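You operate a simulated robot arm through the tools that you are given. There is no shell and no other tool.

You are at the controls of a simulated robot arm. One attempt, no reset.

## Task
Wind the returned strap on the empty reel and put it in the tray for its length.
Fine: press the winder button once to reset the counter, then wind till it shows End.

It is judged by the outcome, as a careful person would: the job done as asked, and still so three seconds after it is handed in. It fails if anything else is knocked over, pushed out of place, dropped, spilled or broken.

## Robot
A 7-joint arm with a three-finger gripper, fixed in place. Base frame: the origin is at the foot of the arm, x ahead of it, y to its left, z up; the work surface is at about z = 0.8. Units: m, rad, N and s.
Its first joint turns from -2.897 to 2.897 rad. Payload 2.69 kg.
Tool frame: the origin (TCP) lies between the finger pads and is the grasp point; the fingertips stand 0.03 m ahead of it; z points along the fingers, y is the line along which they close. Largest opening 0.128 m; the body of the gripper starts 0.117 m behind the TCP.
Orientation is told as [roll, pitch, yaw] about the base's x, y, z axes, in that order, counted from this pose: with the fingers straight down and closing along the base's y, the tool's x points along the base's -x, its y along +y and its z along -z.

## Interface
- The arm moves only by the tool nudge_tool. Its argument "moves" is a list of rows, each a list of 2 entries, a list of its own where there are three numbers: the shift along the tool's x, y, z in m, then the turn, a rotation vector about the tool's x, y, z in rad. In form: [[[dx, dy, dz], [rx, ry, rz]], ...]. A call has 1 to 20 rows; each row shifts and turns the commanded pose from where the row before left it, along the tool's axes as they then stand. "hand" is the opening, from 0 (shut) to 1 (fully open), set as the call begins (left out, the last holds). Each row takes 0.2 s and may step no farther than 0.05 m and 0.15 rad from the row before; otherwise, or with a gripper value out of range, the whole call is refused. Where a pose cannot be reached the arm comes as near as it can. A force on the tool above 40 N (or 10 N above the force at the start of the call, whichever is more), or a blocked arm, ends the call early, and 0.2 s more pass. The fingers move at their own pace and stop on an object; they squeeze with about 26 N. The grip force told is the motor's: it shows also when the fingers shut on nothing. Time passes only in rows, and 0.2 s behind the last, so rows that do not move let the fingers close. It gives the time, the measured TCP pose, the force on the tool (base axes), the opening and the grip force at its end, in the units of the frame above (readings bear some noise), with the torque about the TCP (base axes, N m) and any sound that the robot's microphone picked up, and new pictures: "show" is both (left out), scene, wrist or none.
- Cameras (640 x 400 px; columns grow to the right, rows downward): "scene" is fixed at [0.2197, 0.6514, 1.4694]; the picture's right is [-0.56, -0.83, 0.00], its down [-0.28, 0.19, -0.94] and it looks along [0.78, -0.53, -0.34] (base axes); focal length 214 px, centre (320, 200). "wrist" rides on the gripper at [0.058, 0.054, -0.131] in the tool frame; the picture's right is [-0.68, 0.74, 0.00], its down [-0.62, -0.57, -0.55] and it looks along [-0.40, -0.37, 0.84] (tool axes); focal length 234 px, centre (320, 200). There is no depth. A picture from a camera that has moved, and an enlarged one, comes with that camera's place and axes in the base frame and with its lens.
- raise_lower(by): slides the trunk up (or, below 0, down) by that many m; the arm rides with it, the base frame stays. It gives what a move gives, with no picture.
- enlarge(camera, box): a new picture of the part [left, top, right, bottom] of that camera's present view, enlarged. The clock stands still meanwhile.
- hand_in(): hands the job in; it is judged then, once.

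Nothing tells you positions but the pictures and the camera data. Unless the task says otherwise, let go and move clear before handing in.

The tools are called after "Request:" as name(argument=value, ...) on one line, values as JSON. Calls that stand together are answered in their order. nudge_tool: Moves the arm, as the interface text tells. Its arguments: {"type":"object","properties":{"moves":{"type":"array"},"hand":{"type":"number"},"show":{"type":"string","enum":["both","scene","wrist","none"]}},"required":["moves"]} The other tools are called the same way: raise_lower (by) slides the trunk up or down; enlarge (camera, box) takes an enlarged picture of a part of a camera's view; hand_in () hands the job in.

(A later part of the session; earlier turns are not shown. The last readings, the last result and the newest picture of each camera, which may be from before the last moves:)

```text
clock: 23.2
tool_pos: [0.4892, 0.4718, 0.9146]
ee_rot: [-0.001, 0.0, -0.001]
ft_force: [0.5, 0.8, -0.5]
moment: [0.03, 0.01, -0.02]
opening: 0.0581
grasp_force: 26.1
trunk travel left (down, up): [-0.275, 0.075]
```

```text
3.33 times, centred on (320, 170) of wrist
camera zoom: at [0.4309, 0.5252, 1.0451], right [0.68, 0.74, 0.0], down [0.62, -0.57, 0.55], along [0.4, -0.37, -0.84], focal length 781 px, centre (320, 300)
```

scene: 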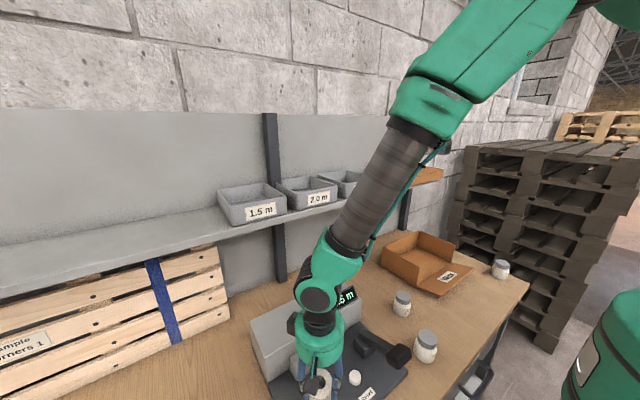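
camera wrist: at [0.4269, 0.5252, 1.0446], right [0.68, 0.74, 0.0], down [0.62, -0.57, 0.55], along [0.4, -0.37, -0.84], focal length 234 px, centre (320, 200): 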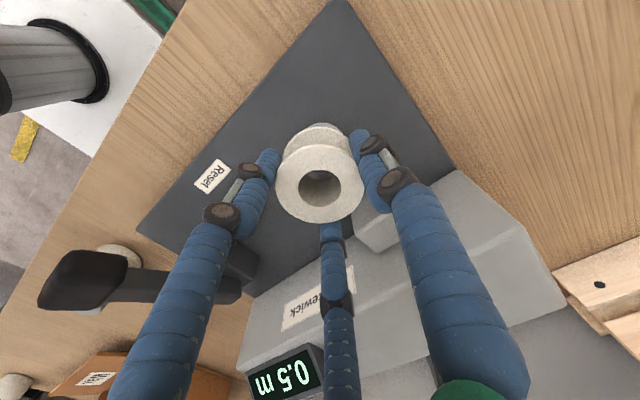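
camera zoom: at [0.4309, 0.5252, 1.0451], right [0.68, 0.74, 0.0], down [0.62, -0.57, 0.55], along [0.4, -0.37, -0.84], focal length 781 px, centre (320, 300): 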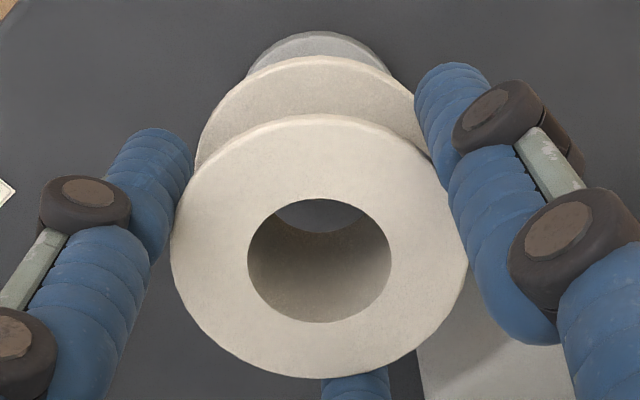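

The disc under the reel is now centred with it. I'll add 1 mm in x and lower gently past the pin top, watching the force.

Request:
nudge_tool(moves=[[[-0.001, 0, 0.005], [0, 0, 0]], [[0, 0, 0.005], [0, 0, 0]], [[0, 0, 0.005], [0, 0, 0]], [[0, 0, 0.004], [0, 0, 0]], [[0, 0, 0], [0, 0, 0]]], show="wrist")

Request:
enlarge(camera="wrist", box=[270, 110, 370, 230])

```text
clock: 24.4
tool_pos: [0.4904, 0.4712, 0.8952]
ee_rot: [0.0, 0.0, 0.0]
ft_force: [-0.1, 0.7, -1.4]
moment: [0.02, 0.0, 0.03]
opening: 0.058
grasp_force: 25.8
trunk travel left (down, up): [-0.275, 0.075]
camera wrist: at [0.4326, 0.5245, 1.0262], right [0.68, 0.74, 0.0], down [0.62, -0.57, 0.55], along [0.4, -0.37, -0.84], focal length 234 px, centre (320, 200)
```

wrist: 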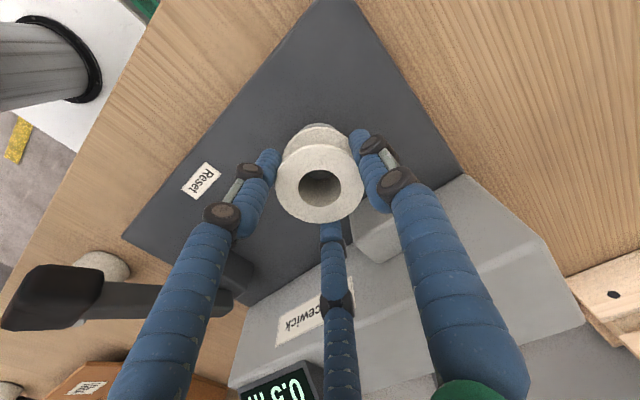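

```text
3.33 times, centred on (320, 170) of wrist
camera zoom: at [0.4326, 0.5245, 1.0262], right [0.68, 0.74, 0.0], down [0.62, -0.57, 0.55], along [0.4, -0.37, -0.84], focal length 781 px, centre (320, 300)
```

zoom: 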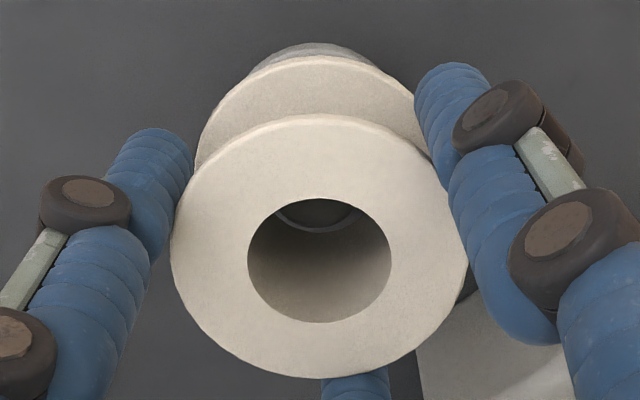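

The pin top is now inside the hole with no contact force. I'll keep lowering toward the disc.

Request:
nudge_tool(moves=[[[0, 0, 0.005], [0, 0, 0]], [[0, 0, 0.005], [0, 0, 0]], [[0, 0, 0.005], [0, 0, 0]], [[0, 0, 0.004], [0, 0, 0]], [[0, 0, 0], [0, 0, 0]]], show="wrist")

Request:
enlarge(camera="wrist", box=[270, 110, 370, 230])

```text
clock: 25.6
tool_pos: [0.4905, 0.47, 0.8765]
ee_rot: [0.001, -0.001, -0.001]
ft_force: [-0.9, -0.1, -1.6]
moment: [-0.01, -0.02, 0.01]
opening: 0.0582
grasp_force: 26.1
trunk travel left (down, up): [-0.275, 0.075]
camera wrist: at [0.4326, 0.5239, 1.0073], right [0.68, 0.74, 0.0], down [0.62, -0.57, 0.55], along [0.4, -0.37, -0.84], focal length 234 px, centre (320, 200)
```

wrist: 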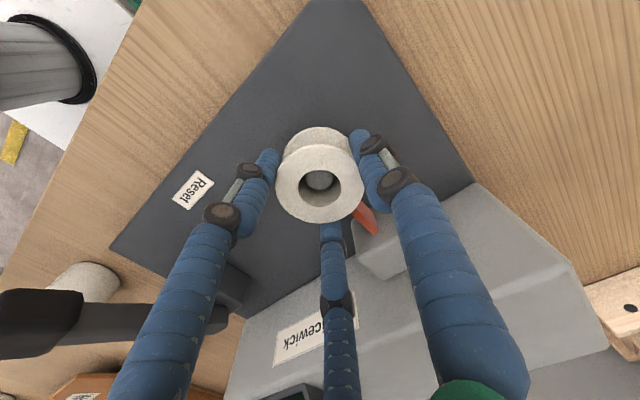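

```text
3.33 times, centred on (320, 170) of wrist
camera zoom: at [0.4326, 0.5239, 1.0073], right [0.68, 0.74, 0.0], down [0.62, -0.57, 0.55], along [0.4, -0.37, -0.84], focal length 781 px, centre (320, 300)
```

zoom: 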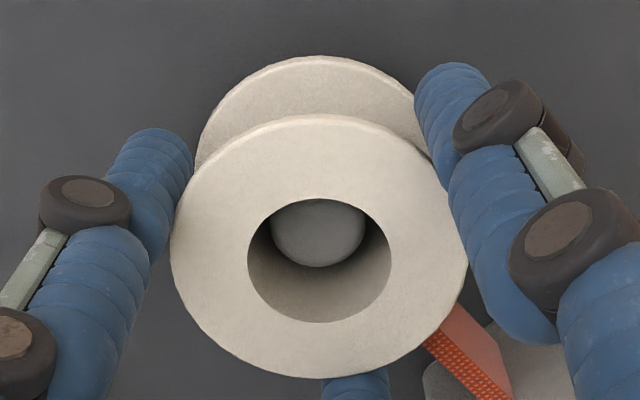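

An orange strap now runs from the guide block to the reel, so the winder holds the returned strap. I'll lower the last millimetres to the disc.

Request:
nudge_tool(moves=[[[0, 0, 0.003], [0, 0, 0]], [[0, 0, 0.003], [0, 0, 0]], [[0, 0, 0.0015], [0, 0, 0]], [[0, 0, 0], [0, 0, 0]]], show="none")

```text
clock: 26.6
tool_pos: [0.4916, 0.469, 0.8696]
ee_rot: [-0.001, -0.002, 0.0]
ft_force: [-1.7, -0.6, 4.5]
moment: [-0.08, 0.05, -0.04]
opening: 0.0582
grasp_force: 26.0
trunk travel left (down, up): [-0.275, 0.075]
```

It's seated on the disc (contact of about 4.5 N). I'll release and lift clear.

Request:
nudge_tool(moves=[[[0, 0, 0], [0, 0, 0]], [[0, 0, 0], [0, 0, 0]], [[0, 0, 0], [0, 0, 0]]], hand=0.68, show="none")

Request:
nudge_tool(moves=[[[0, 0, -0.02], [0, 0, 0]], [[0, 0, -0.04], [0, 0, 0]], [[0, 0, -0.04], [0, 0, 0]], [[0, 0, -0.04], [0, 0, 0]], [[0, 0, 0], [0, 0, 0]]], show="both")

Request:
enlarge(camera="wrist", box=[200, 70, 440, 240])

```text
clock: 27.4
tool_pos: [0.4917, 0.4697, 0.8689]
ee_rot: [0.001, -0.001, 0.001]
ft_force: [-0.5, -0.1, 0.4]
moment: [0.02, -0.02, 0.02]
opening: 0.0868
grasp_force: 0.0
trunk travel left (down, up): [-0.275, 0.075]
```

```text
clock: 28.6
tool_pos: [0.4889, 0.4714, 1.0094]
ee_rot: [-0.001, 0.001, 0.0]
ft_force: [0.0, 0.3, -0.1]
moment: [0.03, -0.04, -0.04]
opening: 0.0871
grasp_force: 0.1
trunk travel left (down, up): [-0.275, 0.075]
camera wrist: at [0.4313, 0.5251, 1.1406], right [0.68, 0.74, 0.0], down [0.62, -0.57, 0.55], along [0.4, -0.37, -0.84], focal length 234 px, centre (320, 200)
```

scene: 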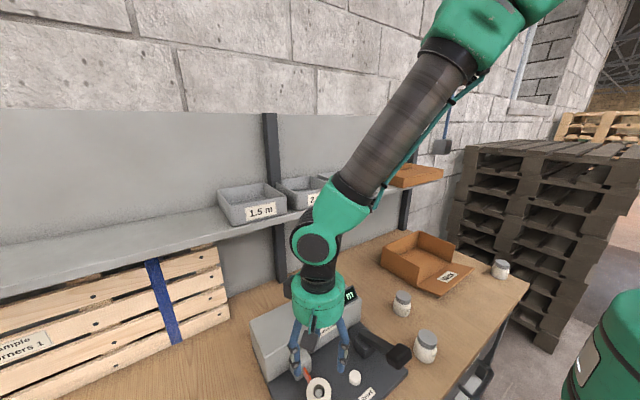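
wrist: 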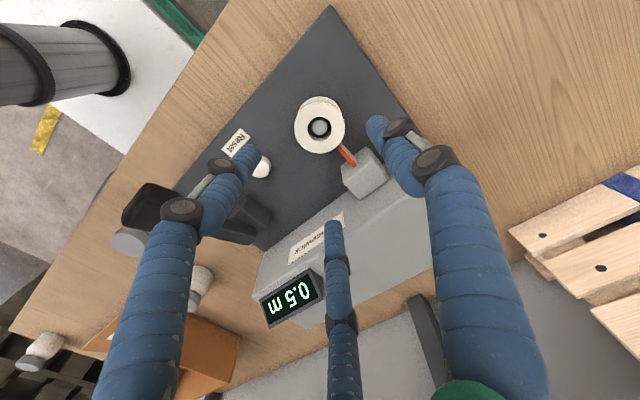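

```text
2.35 times, centred on (320, 155) of wrist
camera zoom: at [0.4313, 0.5251, 1.1406], right [0.68, 0.74, 0.0], down [0.62, -0.57, 0.55], along [0.4, -0.37, -0.84], focal length 551 px, centre (320, 306)
```

zoom: 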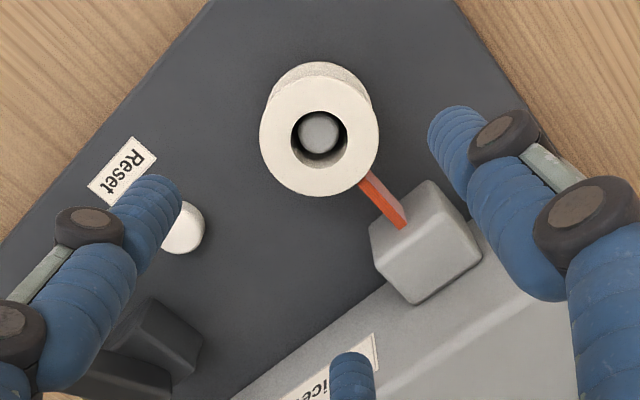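

The reel is on the pin with the strap attached. Next is the Reset button, at about (0.477, 0.361), top near z = 0.83. I'll close the fingers and hover above it.

Request:
nudge_tool(moves=[[[0, 0, 0], [0, 0, 0]], [[0.0067, -0.04, 0], [0, 0, 0]], [[0.0067, -0.04, 0], [0, 0, 0]], [[0, -0.029, 0.02], [0, 0, 0]], [[0, 0, 0.04], [0, 0, 0]], [[0, 0, 0.02], [0, 0, 0]], [[0, 0, 0], [0, 0, 0]]], hand=0, show="both")

Request:
enlarge(camera="wrist", box=[250, 90, 390, 230])

Request:
enlarge(camera="scene", box=[300, 300, 440, 400])

```text
clock: 30.2
tool_pos: [0.477, 0.3624, 0.9283]
ee_rot: [-0.001, -0.001, 0.002]
ft_force: [0.3, 0.6, 0.2]
moment: [0.03, 0.01, 0.04]
opening: 0.0024
grasp_force: 25.8
trunk travel left (down, up): [-0.275, 0.075]
camera wrist: at [0.4201, 0.4164, 1.0592], right [0.68, 0.74, 0.0], down [0.62, -0.57, 0.55], along [0.4, -0.37, -0.84], focal length 234 px, centre (320, 200)
```

scene: 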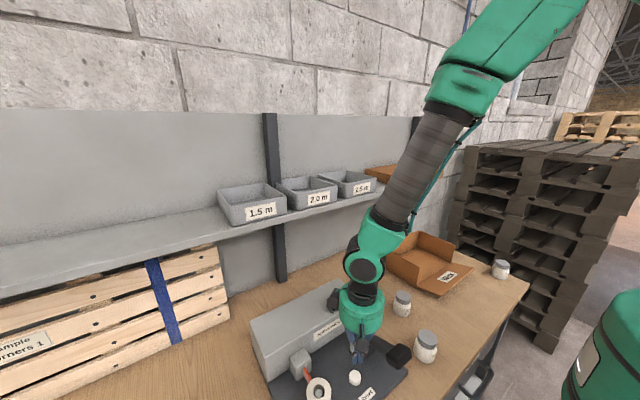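
wrist: 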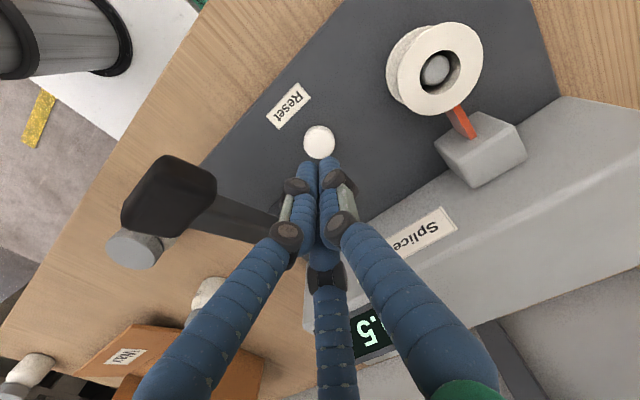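

```text
2.86 times, centred on (320, 160) of wrist
camera zoom: at [0.4201, 0.4164, 1.0592], right [0.68, 0.74, 0.0], down [0.62, -0.57, 0.55], along [0.4, -0.37, -0.84], focal length 669 px, centre (320, 314)
```

zoom: 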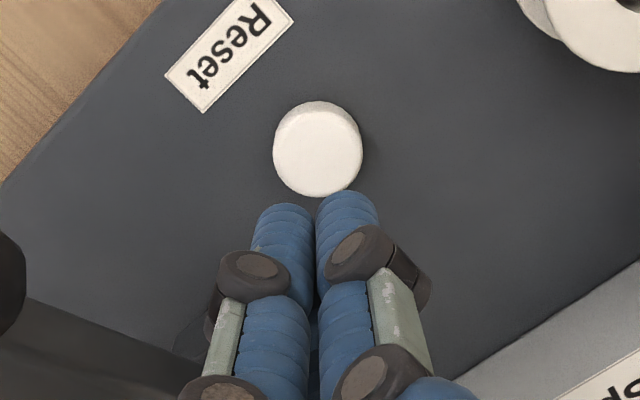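

```text
4.00 times, centred on (370, 350) of scene
camera zoom: at [0.2197, 0.6514, 1.4694], right [-0.56, -0.83, 0.0], down [-0.28, 0.19, -0.94], along [0.78, -0.53, -0.34], focal length 858 px, centre (120, -400)
```

zoom: 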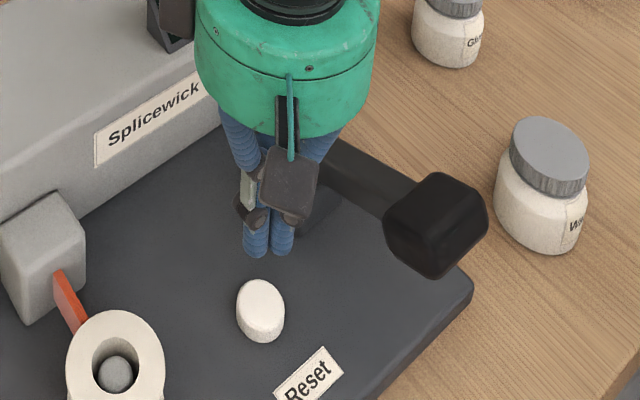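

The fingertips sit nearly over the button. I'll correct by 1.5 mm, approach, and press in small steps.

Request:
nudge_tool(moves=[[[-0.0015, -0.0015, 0.03], [0, 0, 0]], [[0, 0, 0.022], [0, 0, 0]], [[0, 0, 0], [0, 0, 0]]], show="both")

Request:
enlarge(camera="wrist", box=[250, 90, 390, 230])

Request:
enlarge(camera="scene", box=[300, 300, 440, 400])

```text
clock: 31.0
tool_pos: [0.4804, 0.3596, 0.8774]
ee_rot: [0.0, 0.002, 0.0]
ft_force: [0.9, 0.8, 0.4]
moment: [-0.02, -0.02, -0.01]
opening: 0.0023
grasp_force: 26.1
trunk travel left (down, up): [-0.275, 0.075]
camera wrist: at [0.4215, 0.4137, 1.0088], right [0.68, 0.74, 0.0], down [0.62, -0.57, 0.55], along [0.4, -0.37, -0.84], focal length 234 px, centre (320, 200)
```

scene: 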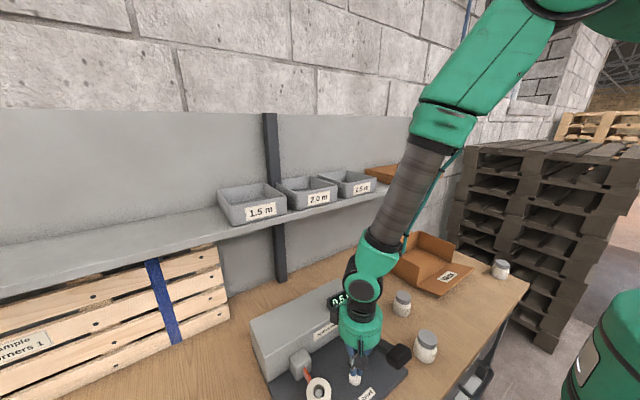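
wrist: 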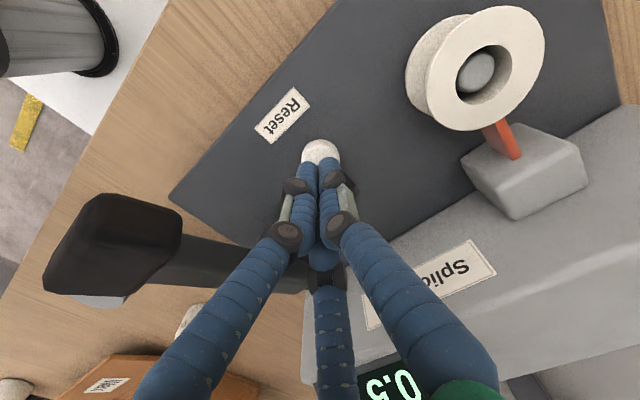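

```text
2.86 times, centred on (320, 160) of wrist
camera zoom: at [0.4215, 0.4137, 1.0088], right [0.68, 0.74, 0.0], down [0.62, -0.57, 0.55], along [0.4, -0.37, -0.84], focal length 669 px, centre (320, 314)
```

zoom: 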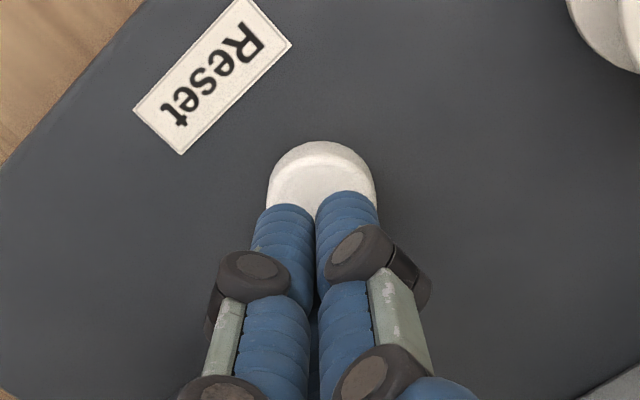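

```text
4.00 times, centred on (370, 350) of scene
camera zoom: at [0.2197, 0.6514, 1.4694], right [-0.56, -0.83, 0.0], down [-0.28, 0.19, -0.94], along [0.78, -0.53, -0.34], focal length 858 px, centre (120, -400)
```

zoom: 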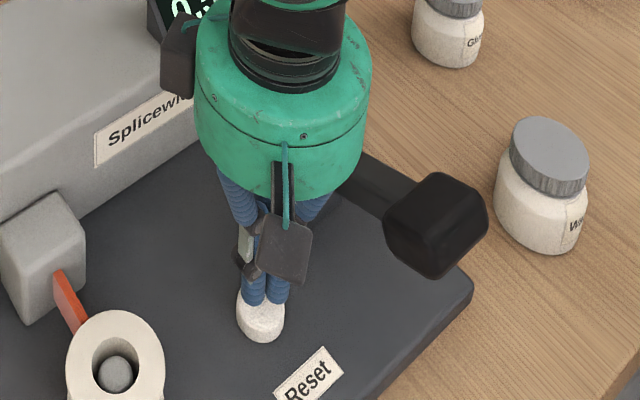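

Request:
nudge_tool(moves=[[[0, 0, 0.004], [0, 0, 0]], [[0, 0, 0.004], [0, 0, 0]], [[0, 0, 0.003], [0, 0, 0]], [[0, 0, 0.002], [0, 0, 0]]], show="wrist")

```text
clock: 32.0
tool_pos: [0.479, 0.3605, 0.8657]
ee_rot: [0.001, 0.0, 0.0]
ft_force: [-0.1, 0.2, 0.5]
moment: [-0.02, 0.0, 0.02]
opening: 0.0024
grasp_force: 26.6
trunk travel left (down, up): [-0.275, 0.075]
camera wrist: at [0.4213, 0.4138, 0.9961], right [0.68, 0.74, 0.0], down [0.62, -0.57, 0.55], along [0.4, -0.37, -0.84], focal length 234 px, centre (320, 200)
```

wrist: 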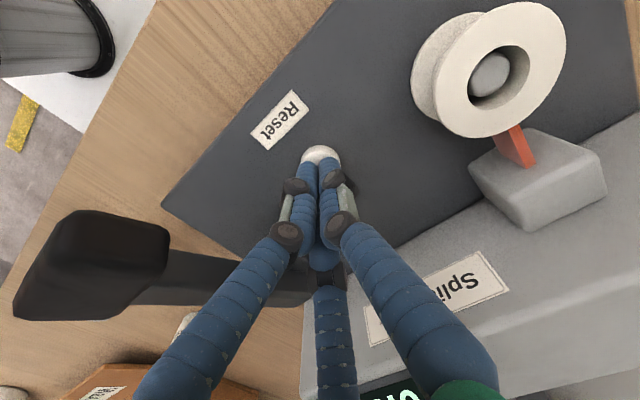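

Request:
nudge_tool(moves=[[[0, 0, 0.002], [0, 0, 0]], [[0, 0, 0.002], [0, 0, 0]]], show="none")

Request:
enlarge(camera="wrist", box=[340, 360, 440, 400])

```text
clock: 32.6
tool_pos: [0.4786, 0.3594, 0.8617]
ee_rot: [0.001, 0.0, 0.0]
ft_force: [-0.1, -0.1, 1.3]
moment: [0.0, -0.04, 0.02]
opening: 0.0024
grasp_force: 25.9
trunk travel left (down, up): [-0.275, 0.075]
```

```text
6.40 times, centred on (390, 380) of wrist
camera zoom: at [0.4214, 0.4136, 0.992], right [0.68, 0.74, 0.0], down [0.62, -0.57, 0.55], along [0.4, -0.37, -0.84], focal length 1499 px, centre (-128, -952)
```

zoom: 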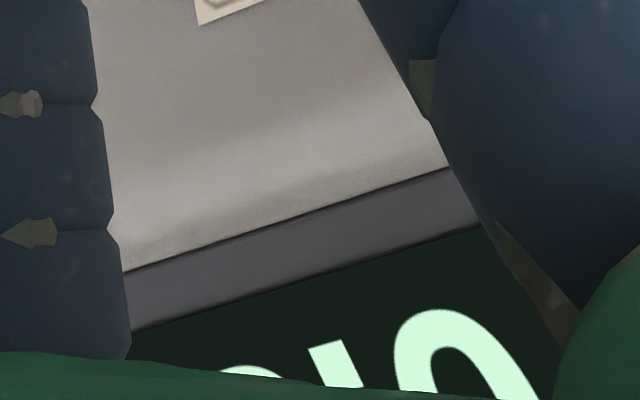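

Request:
nudge_tool(moves=[[[0, 0, 0.0015], [0, 0, 0]], [[0, 0, 0.0015], [0, 0, 0]]], show="scene")

Request:
enlarge(camera="scene", box=[310, 270, 380, 330])

```text
clock: 33.2
tool_pos: [0.4796, 0.361, 0.8584]
ee_rot: [0.0, 0.0, -0.001]
ft_force: [-0.3, -0.9, 1.8]
moment: [-0.03, -0.01, -0.01]
opening: 0.0057
grasp_force: 31.2
trunk travel left (down, up): [-0.275, 0.075]
```

scene: 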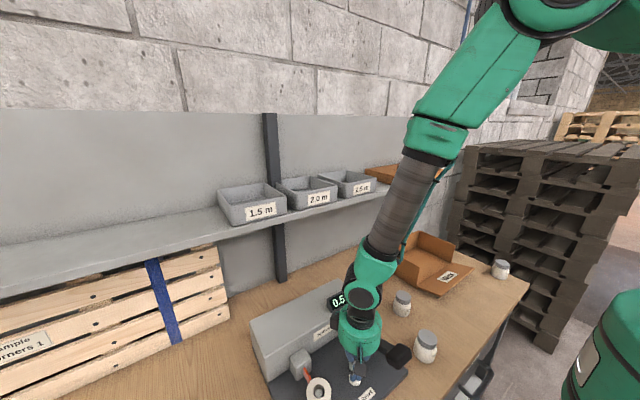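

```text
6.67 times, centred on (345, 300) of scene
camera zoom: at [0.2197, 0.6514, 1.4694], right [-0.56, -0.83, 0.0], down [-0.28, 0.19, -0.94], along [0.78, -0.53, -0.34], focal length 1430 px, centre (153, -467)
```

zoom: 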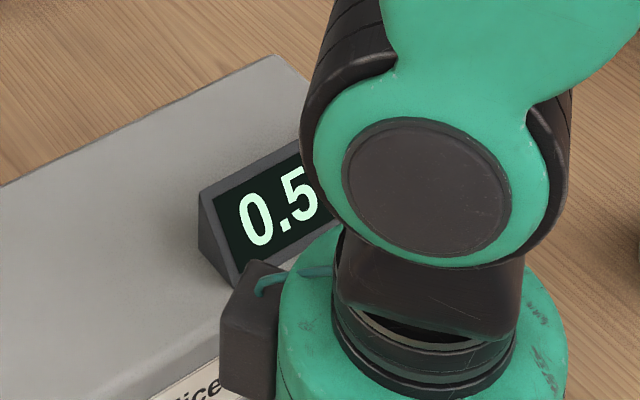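

Contact is starting (1.8 N), with no reset yet. I'll go on pressing in millimetre steps.

Request:
nudge_tool(moves=[[[0, 0, 0.001], [0, 0, 0]], [[0, 0, 0.001], [0, 0, 0]]], show="none")

Request:
enlarge(camera="scene", box=[310, 270, 380, 330])

```text
clock: 33.8
tool_pos: [0.4791, 0.3592, 0.856]
ee_rot: [0.0, 0.0, 0.001]
ft_force: [0.0, 0.6, 2.6]
moment: [-0.01, 0.04, 0.01]
opening: 0.006
grasp_force: 31.7
trunk travel left (down, up): [-0.275, 0.075]
heard: click
```

```text
6.67 times, centred on (345, 300) of scene
camera zoom: at [0.2197, 0.6514, 1.4694], right [-0.56, -0.83, 0.0], down [-0.28, 0.19, -0.94], along [0.78, -0.53, -0.34], focal length 1430 px, centre (153, -467)
```

zoom: 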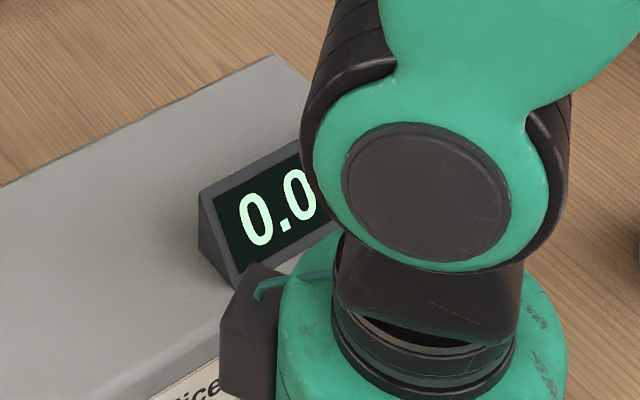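

A click, and the counter shows 0.0, so that is the single press done. I'll lift straight off and back away to study the lever.

Request:
nudge_tool(moves=[[[0, 0, -0.03], [0, 0, 0]], [[0, 0, -0.05], [0, 0, 0]], [[0, 0, -0.05], [0, 0, 0]], [[0.02, 0.03, -0.03], [0, 0, 0]], [[0.02, 0.03, -0.02], [0, 0, 0]], [[0, 0, 0], [0, 0, 0]]], show="both")

Request:
enlarge(camera="wrist", box=[150, 100, 350, 300])

Request:
enlarge(camera="scene", box=[320, 280, 440, 400])

```text
clock: 35.2
tool_pos: [0.4394, 0.4227, 1.0339]
ee_rot: [0.0, 0.0, 0.001]
ft_force: [-0.2, 1.1, 0.0]
moment: [0.01, -0.06, 0.0]
opening: 0.002
grasp_force: 31.3
trunk travel left (down, up): [-0.275, 0.075]
camera wrist: at [0.3807, 0.4751, 1.1651], right [0.68, 0.74, 0.0], down [0.62, -0.57, 0.55], along [0.4, -0.37, -0.84], focal length 234 px, centre (320, 200)
```

scene: 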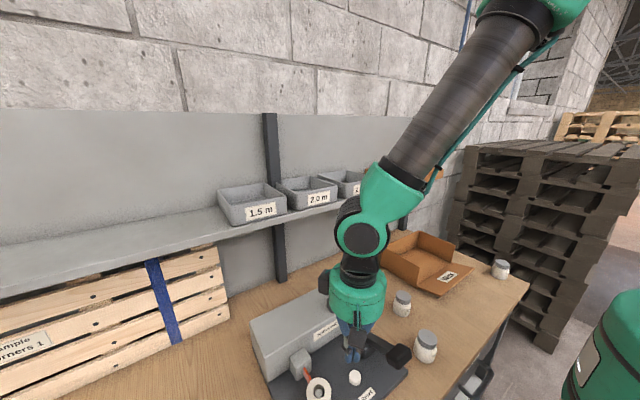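
wrist: 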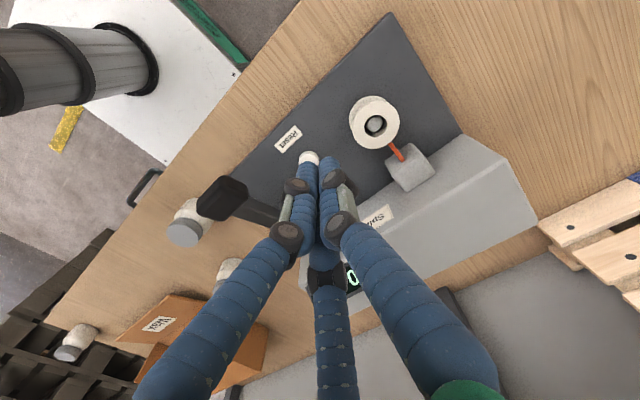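

```text
2.00 times, centred on (250, 200) of wrist
camera zoom: at [0.3807, 0.4751, 1.1651], right [0.68, 0.74, 0.0], down [0.62, -0.57, 0.55], along [0.4, -0.37, -0.84], focal length 468 px, centre (460, 200)
```

zoom: 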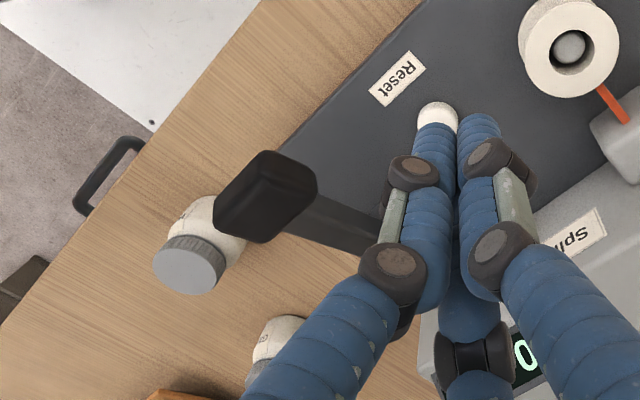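

```text
3.33 times, centred on (380, 340) of scene
camera zoom: at [0.2197, 0.6514, 1.4694], right [-0.56, -0.83, 0.0], down [-0.28, 0.19, -0.94], along [0.78, -0.53, -0.34], focal length 715 px, centre (120, -267)
```

zoom: 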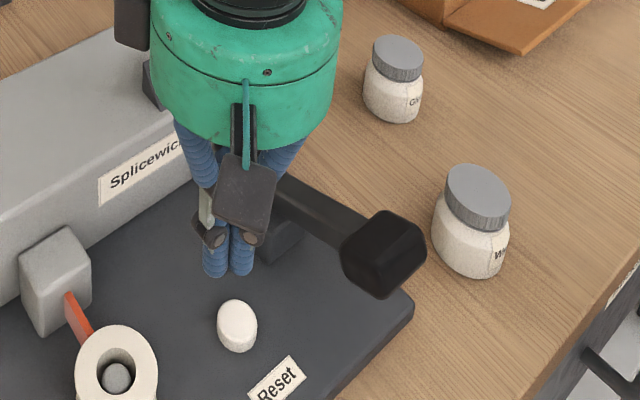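

Counter at 0.0. The winder's black-knobbed lever has its knob centre near (0.414, 0.283, 0.925) and hinges back toward the housing. I'll hover the closed fingertips over the knob.

Request:
nudge_tool(moves=[[[0.006, -0.035, 0], [0, 0, 0]], [[0.006, -0.035, 0], [0, 0, 0]], [[0.006, -0.035, 0], [0, 0, 0]], [[0.0045, -0.0316, 0], [0, 0, 0]], [[0, 0, 0.025], [0, 0, 0]], [[0, 0, 0], [0, 0, 0]]], show="both")

Request:
enlarge(camera="wrist", box=[240, 80, 400, 240])

Request:
enlarge(camera="scene", box=[310, 270, 450, 400])

```text
clock: 36.6
tool_pos: [0.417, 0.2833, 1.0111]
ee_rot: [0.001, -0.001, 0.0]
ft_force: [0.5, 1.0, -1.2]
moment: [-0.03, 0.06, -0.01]
opening: 0.0022
grasp_force: 31.1
trunk travel left (down, up): [-0.275, 0.075]
camera wrist: at [0.3583, 0.3374, 1.1416], right [0.68, 0.74, 0.0], down [0.62, -0.57, 0.55], along [0.4, -0.37, -0.84], focal length 234 px, centre (320, 200)
```

scene: 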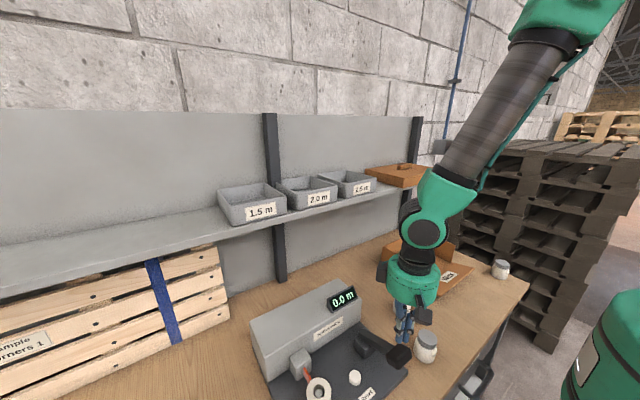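
wrist: 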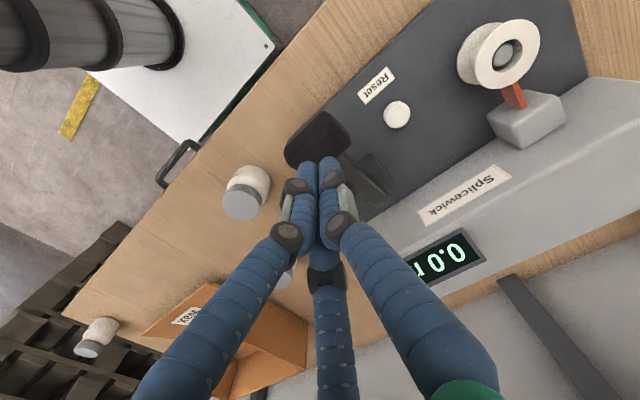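

```text
2.50 times, centred on (320, 160) of wrist
camera zoom: at [0.3583, 0.3374, 1.1416], right [0.68, 0.74, 0.0], down [0.62, -0.57, 0.55], along [0.4, -0.37, -0.84], focal length 585 px, centre (320, 300)
```

zoom: 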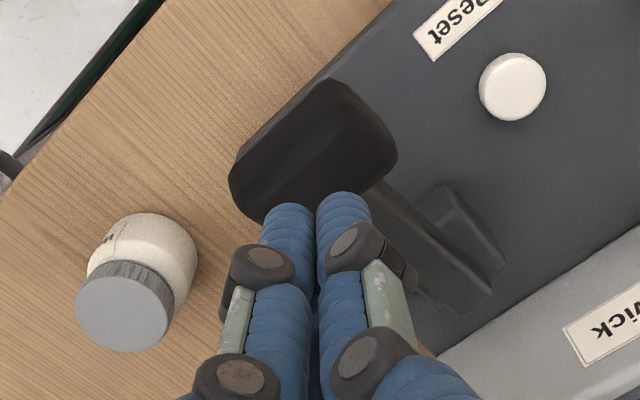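

```text
3.08 times, centred on (380, 335) of scene
camera zoom: at [0.2197, 0.6514, 1.4694], right [-0.56, -0.83, 0.0], down [-0.28, 0.19, -0.94], along [0.78, -0.53, -0.34], focal length 660 px, centre (135, -215)
```

zoom: 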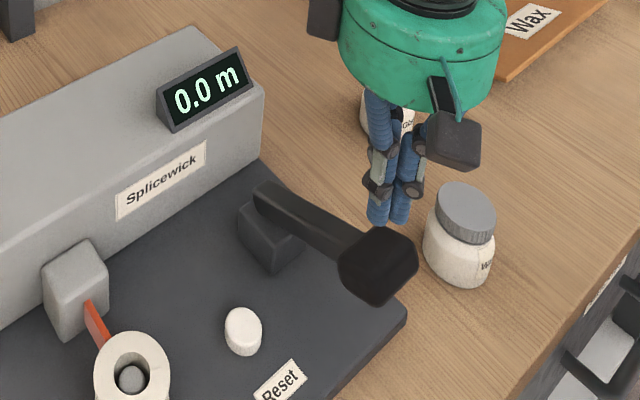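

The tips are over the knob and the display is visible in both views. I'll press down slowly and watch the counter.

Request:
nudge_tool(moves=[[[0.003, 0, 0.01], [0, 0, 0]], [[0, 0, 0.01], [0, 0, 0]], [[0, 0, 0.006], [0, 0, 0]], [[0, 0, 0.004], [0, 0, 0]], [[0, 0, 0.004], [0, 0, 0]]], show="scene")

Request:
enlarge(camera="scene", box=[310, 270, 450, 400])

```text
clock: 37.8
tool_pos: [0.4134, 0.2836, 0.9768]
ee_rot: [0.0, 0.003, 0.0]
ft_force: [-0.5, 0.0, -0.1]
moment: [-0.02, 0.02, -0.01]
opening: 0.0023
grasp_force: 31.3
trunk travel left (down, up): [-0.275, 0.075]
```

scene: 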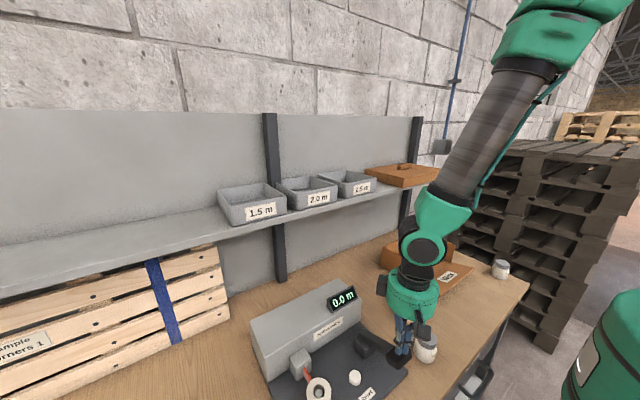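

```text
3.08 times, centred on (380, 335) of scene
camera zoom: at [0.2197, 0.6514, 1.4694], right [-0.56, -0.83, 0.0], down [-0.28, 0.19, -0.94], along [0.78, -0.53, -0.34], focal length 660 px, centre (135, -215)
```

zoom: 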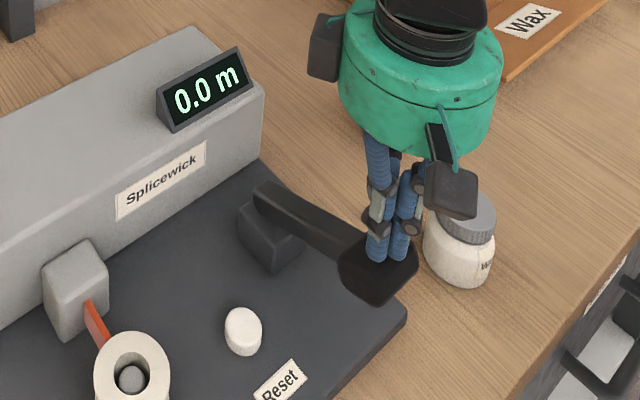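

Request:
nudge_tool(moves=[[[0, 0, 0.003], [0, 0, 0]], [[0, 0, 0.003], [0, 0, 0]], [[0, 0, 0.003], [0, 0, 0]]], show="none")

Request:
enlarge(camera="scene", box=[310, 270, 450, 400])

```text
clock: 38.6
tool_pos: [0.4136, 0.2824, 0.9691]
ee_rot: [-0.001, 0.0, 0.0]
ft_force: [-1.2, 0.2, 0.1]
moment: [-0.02, 0.03, -0.02]
opening: 0.0021
grasp_force: 31.6
trunk travel left (down, up): [-0.275, 0.075]
```

```text
3.08 times, centred on (380, 335) of scene
camera zoom: at [0.2197, 0.6514, 1.4694], right [-0.56, -0.83, 0.0], down [-0.28, 0.19, -0.94], along [0.78, -0.53, -0.34], focal length 660 px, centre (135, -215)
```

zoom: 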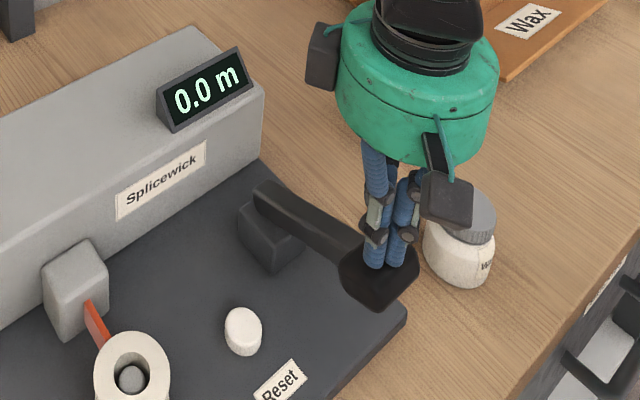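

The knob seems to be starting to move under a light force. I'll continue pressing.

Request:
nudge_tool(moves=[[[0, 0, 0.004], [0, 0, 0]], [[0, 0, 0.004], [0, 0, 0]], [[0, 0, 0.004], [0, 0, 0]]], show="none")

Request:
enlarge(camera="scene", box=[310, 270, 450, 400])

```text
clock: 39.4
tool_pos: [0.4144, 0.2834, 0.9547]
ee_rot: [0.0, -0.001, 0.001]
ft_force: [0.9, -0.3, 0.0]
moment: [-0.04, 0.02, -0.02]
opening: 0.002
grasp_force: 31.5
trunk travel left (down, up): [-0.275, 0.075]
```

```text
3.08 times, centred on (380, 335) of scene
camera zoom: at [0.2197, 0.6514, 1.4694], right [-0.56, -0.83, 0.0], down [-0.28, 0.19, -0.94], along [0.78, -0.53, -0.34], focal length 660 px, centre (135, -215)
```

zoom: 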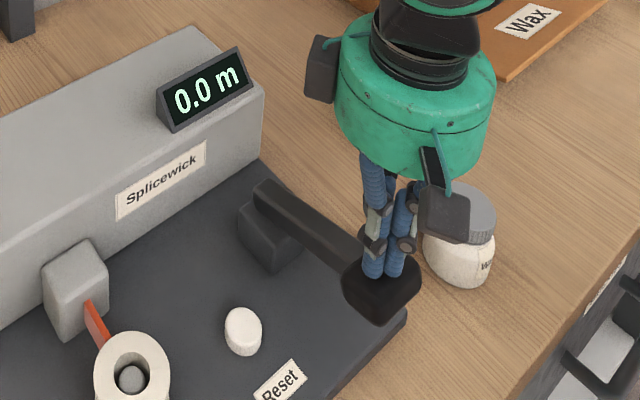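

The lever goes down with the fingers. I'll keep pressing and watch for the counter to start.

Request:
nudge_tool(moves=[[[0.001, 0, 0.006], [0, 0, 0]], [[0.001, 0, 0.006], [0, 0, 0]]], show="none")

Request:
enlarge(camera="scene", box=[310, 270, 450, 400])

```text
clock: 40.0
tool_pos: [0.4127, 0.283, 0.9448]
ee_rot: [0.001, -0.001, 0.0]
ft_force: [0.3, -0.6, 1.2]
moment: [-0.01, 0.01, 0.03]
opening: 0.0022
grasp_force: 31.1
trunk travel left (down, up): [-0.275, 0.075]
```

```text
3.08 times, centred on (380, 335) of scene
camera zoom: at [0.2197, 0.6514, 1.4694], right [-0.56, -0.83, 0.0], down [-0.28, 0.19, -0.94], along [0.78, -0.53, -0.34], focal length 660 px, centre (135, -215)
```

zoom: 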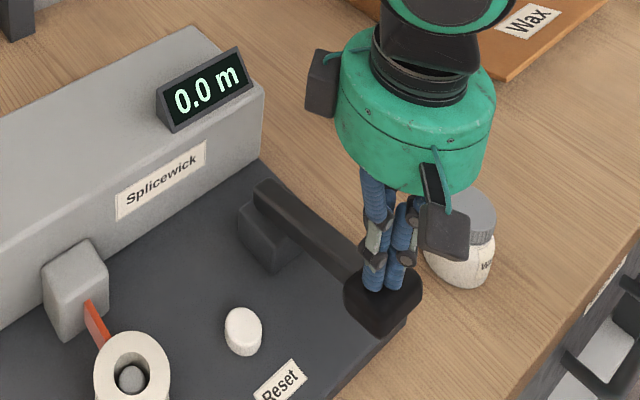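

Request:
nudge_tool(moves=[[[0.0005, 0, 0.006], [0, 0, 0]], [[0.0005, 0, 0.006], [0, 0, 0]]], show="none")

Request:
enlarge(camera="scene", box=[310, 270, 450, 400])

```text
clock: 40.6
tool_pos: [0.4085, 0.2844, 0.9317]
ee_rot: [0.001, 0.002, -0.001]
ft_force: [-0.5, 0.7, 1.2]
moment: [0.01, 0.03, 0.01]
opening: 0.0023
grasp_force: 31.4
trunk travel left (down, up): [-0.275, 0.075]
```

```text
3.08 times, centred on (380, 335) of scene
camera zoom: at [0.2197, 0.6514, 1.4694], right [-0.56, -0.83, 0.0], down [-0.28, 0.19, -0.94], along [0.78, -0.53, -0.34], focal length 660 px, centre (135, -215)
```

zoom: 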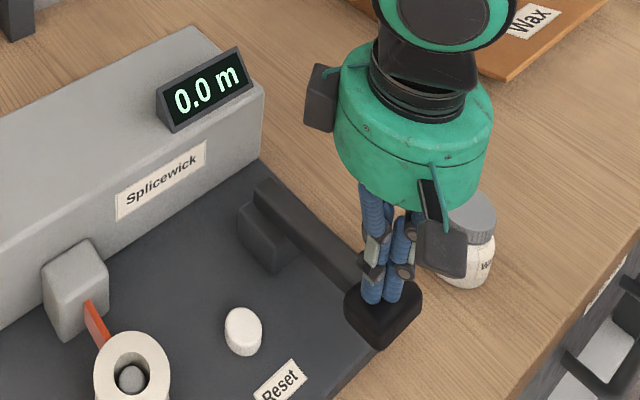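

Request:
nudge_tool(moves=[[[0, 0, 0.006], [0, 0, 0]], [[0, 0, 0.006], [0, 0, 0]]], show="none")

Request:
enlarge(camera="scene", box=[310, 270, 450, 400])

```text
clock: 41.2
tool_pos: [0.4094, 0.2831, 0.9184]
ee_rot: [0.0, -0.002, -0.001]
ft_force: [-0.2, 0.0, 2.6]
moment: [-0.01, 0.09, 0.02]
opening: 0.0018
grasp_force: 31.7
trunk travel left (down, up): [-0.275, 0.075]
```

```text
3.08 times, centred on (380, 335) of scene
camera zoom: at [0.2197, 0.6514, 1.4694], right [-0.56, -0.83, 0.0], down [-0.28, 0.19, -0.94], along [0.78, -0.53, -0.34], focal length 660 px, centre (135, -215)
```

zoom: 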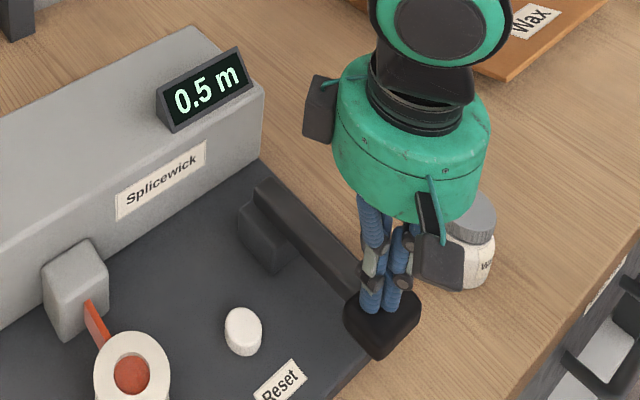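

The counter jumped to 0.5 m with the lever down. I'll hold still briefly to see whether it counts by time or by stroke.

Request:
nudge_tool(moves=[[[0, 0, 0], [0, 0, 0]], [[0, 0, 0], [0, 0, 0]]], show="none")

Request:
enlarge(camera="scene", box=[270, 270, 450, 400])

```text
clock: 41.8
tool_pos: [0.411, 0.2841, 0.9191]
ee_rot: [-0.001, 0.001, -0.001]
ft_force: [-0.9, -0.9, 2.0]
moment: [-0.05, 0.03, -0.01]
opening: 0.0023
grasp_force: 31.3
trunk travel left (down, up): [-0.275, 0.075]
```

```text
3.08 times, centred on (360, 335) of scene
camera zoom: at [0.2197, 0.6514, 1.4694], right [-0.56, -0.83, 0.0], down [-0.28, 0.19, -0.94], along [0.78, -0.53, -0.34], focal length 660 px, centre (197, -215)
```

zoom: 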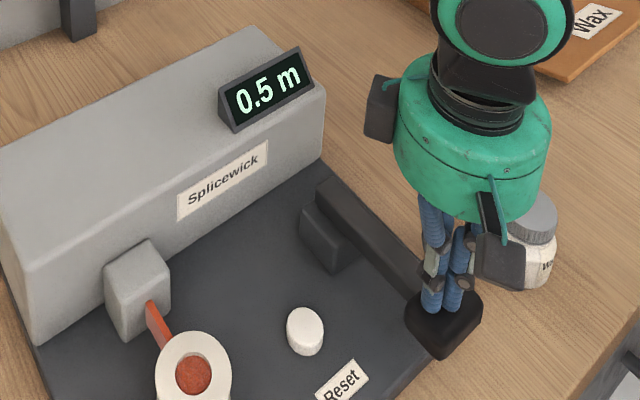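

It counts per stroke (0.5 m each). I'll let the lever rise fully and check that it springs back.

Request:
nudge_tool(moves=[[[0, 0, -0.02], [0, 0, 0]], [[0, 0, -0.022], [0, 0, 0]], [[0, 0, -0.024], [0, 0, 0]], [[0, 0, 0], [0, 0, 0]]], show="none")

Request:
enlarge(camera="scene", box=[270, 270, 450, 400])

```text
clock: 42.8
tool_pos: [0.4103, 0.2815, 0.9848]
ee_rot: [0.0, 0.0, 0.0]
ft_force: [0.7, 0.3, 0.0]
moment: [0.0, -0.02, -0.01]
opening: 0.0021
grasp_force: 31.2
trunk travel left (down, up): [-0.275, 0.075]
```

```text
3.08 times, centred on (360, 335) of scene
camera zoom: at [0.2197, 0.6514, 1.4694], right [-0.56, -0.83, 0.0], down [-0.28, 0.19, -0.94], along [0.78, -0.53, -0.34], focal length 660 px, centre (197, -215)
```

zoom: 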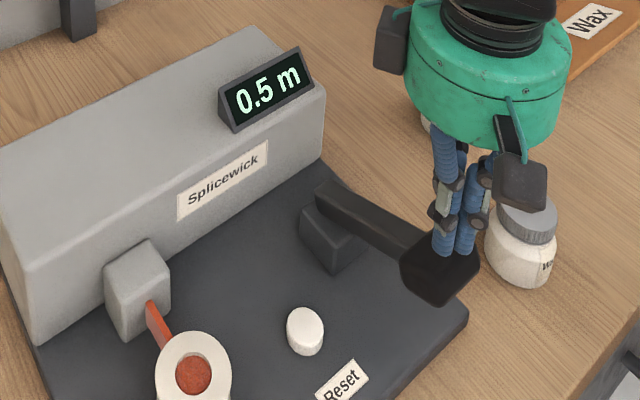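

The lever sprang back. Second stroke, to the same depth.

Request:
nudge_tool(moves=[[[0, 0, 0.01], [0, 0, 0]], [[0, 0, 0.01], [0, 0, 0]], [[0, 0, 0.012], [0, 0, 0]], [[0, 0, 0.012], [0, 0, 0]], [[0, 0, 0.012], [0, 0, 0]], [[0, 0, 0.01], [0, 0, 0]]], show="none")

Request:
enlarge(camera="scene", box=[270, 270, 450, 400])

```text
clock: 44.2
tool_pos: [0.4109, 0.283, 0.9189]
ee_rot: [0.0, 0.001, 0.0]
ft_force: [1.9, 0.3, 2.6]
moment: [0.01, 0.04, -0.04]
opening: 0.0019
grasp_force: 31.5
trunk travel left (down, up): [-0.275, 0.075]
```

```text
3.08 times, centred on (360, 335) of scene
camera zoom: at [0.2197, 0.6514, 1.4694], right [-0.56, -0.83, 0.0], down [-0.28, 0.19, -0.94], along [0.78, -0.53, -0.34], focal length 660 px, centre (197, -215)
```

zoom: 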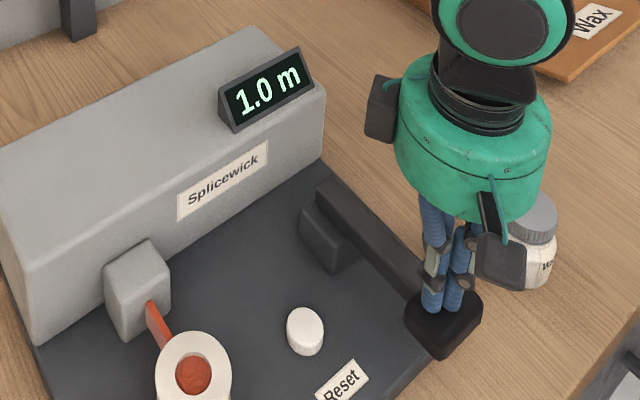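

Counter: 1.0 m. Third stroke: up and down again.

Request:
nudge_tool(moves=[[[0, 0, -0.02], [0, 0, 0]], [[0, 0, -0.022], [0, 0, 0]], [[0, 0, -0.024], [0, 0, 0]], [[0, 0, 0], [0, 0, 0]], [[0, 0, 0.01], [0, 0, 0]], [[0, 0, 0.01], [0, 0, 0]], [[0, 0, 0.012], [0, 0, 0]], [[0, 0, 0.012], [0, 0, 0]], [[0, 0, 0.012], [0, 0, 0]], [[0, 0, 0.01], [0, 0, 0]]], show="none")

Request:
enlarge(camera="scene", box=[270, 270, 450, 400])

```text
clock: 46.4
tool_pos: [0.41, 0.2835, 0.9194]
ee_rot: [0.0, -0.001, -0.001]
ft_force: [0.9, 0.0, 0.6]
moment: [0.04, 0.02, -0.02]
opening: 0.0023
grasp_force: 31.1
trunk travel left (down, up): [-0.275, 0.075]
```

```text
3.08 times, centred on (360, 335) of scene
camera zoom: at [0.2197, 0.6514, 1.4694], right [-0.56, -0.83, 0.0], down [-0.28, 0.19, -0.94], along [0.78, -0.53, -0.34], focal length 660 px, centre (197, -215)
```

zoom: 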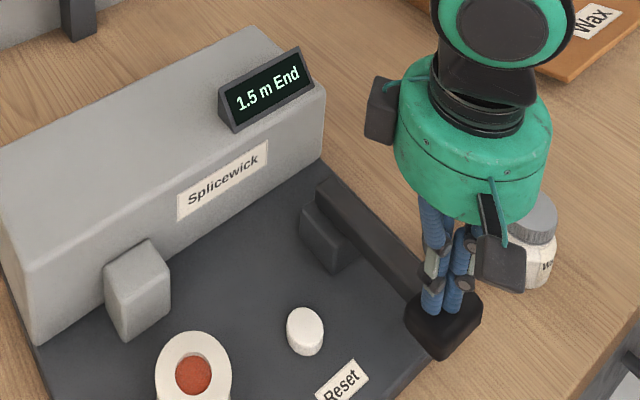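

"1.5 m End", so the reel belongs in the 1.5 m tray. I'll let the lever up and move over to look at the wound reel.

Request:
nudge_tool(moves=[[[0, 0, -0.02], [0, 0, 0]], [[0, 0, -0.022], [0, 0, 0]], [[0, 0, -0.024], [0, 0, 0]], [[0, 0, -0.03], [0, 0, 0]], [[-0.02, 0.04, 0], [0, 0, 0]], [[-0.02, 0.04, 0], [0, 0, 0]], [[-0.02, 0.04, 0], [0, 0, 0]], [[-0.02, 0.04, 0], [0, 0, 0]], [[-0.0004, 0.0271, 0], [0, 0, 0]], [[0, 0, 0], [0, 0, 0]]], show="both")

Request:
nudge_tool(moves=[[[0, 0, 0], [0, 0, 0]], [[0, 0, 0], [0, 0, 0]]], hand=0.75, show="none")

Request:
enlarge(camera="wrist", box=[220, 60, 420, 200])

Request:
enlarge(camera="wrist", box=[290, 80, 360, 150])

```text
clock: 48.6
tool_pos: [0.491, 0.4714, 1.0136]
ee_rot: [0.001, 0.001, 0.0]
ft_force: [0.0, 0.2, -0.1]
moment: [-0.01, -0.02, 0.01]
opening: 0.0022
grasp_force: 31.6
trunk travel left (down, up): [-0.275, 0.075]
camera wrist: at [0.4325, 0.5247, 1.1462], right [0.68, 0.74, 0.0], down [0.62, -0.57, 0.55], along [0.4, -0.37, -0.84], focal length 234 px, centre (320, 200)
```

scene: 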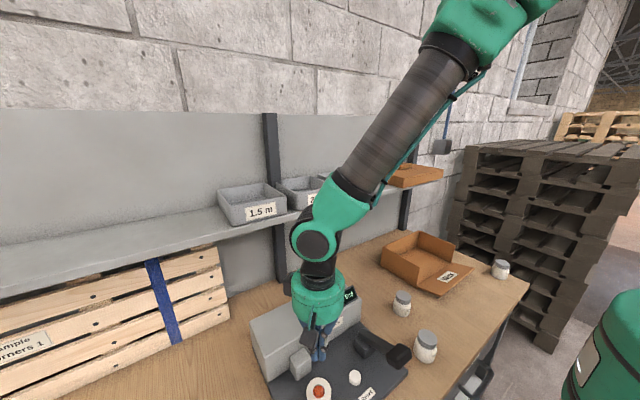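
wrist: 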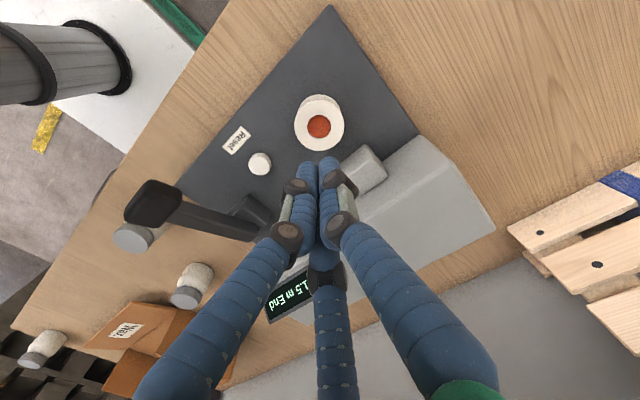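

```text
clock: 49.2
tool_pos: [0.4909, 0.4707, 1.015]
ee_rot: [0.001, 0.001, 0.0]
ft_force: [0.2, 0.4, 0.1]
moment: [-0.01, -0.02, 0.02]
opening: 0.0961
grasp_force: 0.0
trunk travel left (down, up): [-0.275, 0.075]
```

```text
2.86 times, centred on (320, 130) of wrist
camera zoom: at [0.4327, 0.5243, 1.146], right [0.68, 0.74, 0.0], down [0.62, -0.57, 0.55], along [0.4, -0.37, -0.84], focal length 669 px, centre (320, 400)
```

zoom: 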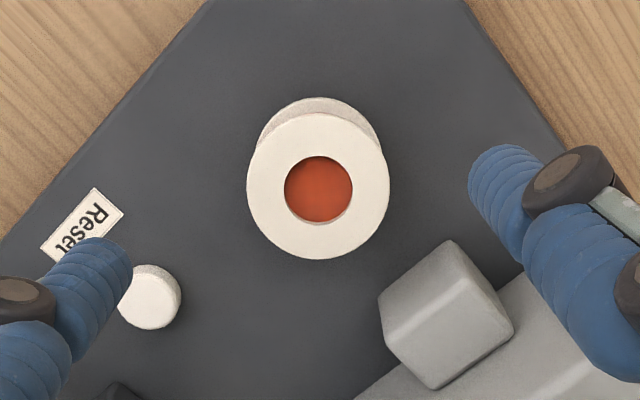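

```text
5.71 times, centred on (325, 115) of wrist
camera zoom: at [0.4327, 0.5243, 1.146], right [0.68, 0.74, 0.0], down [0.62, -0.57, 0.55], along [0.4, -0.37, -0.84], focal length 1338 px, centre (291, 686)
```

zoom: 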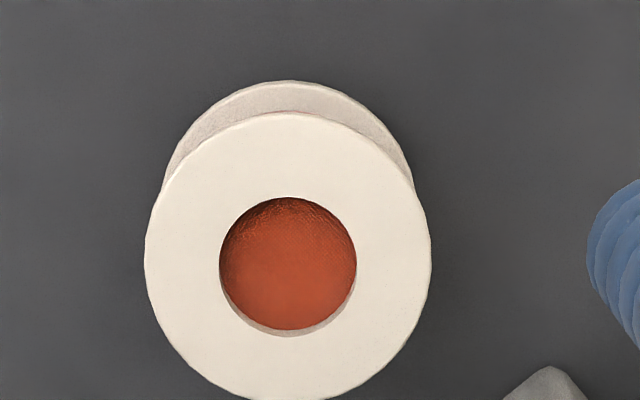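

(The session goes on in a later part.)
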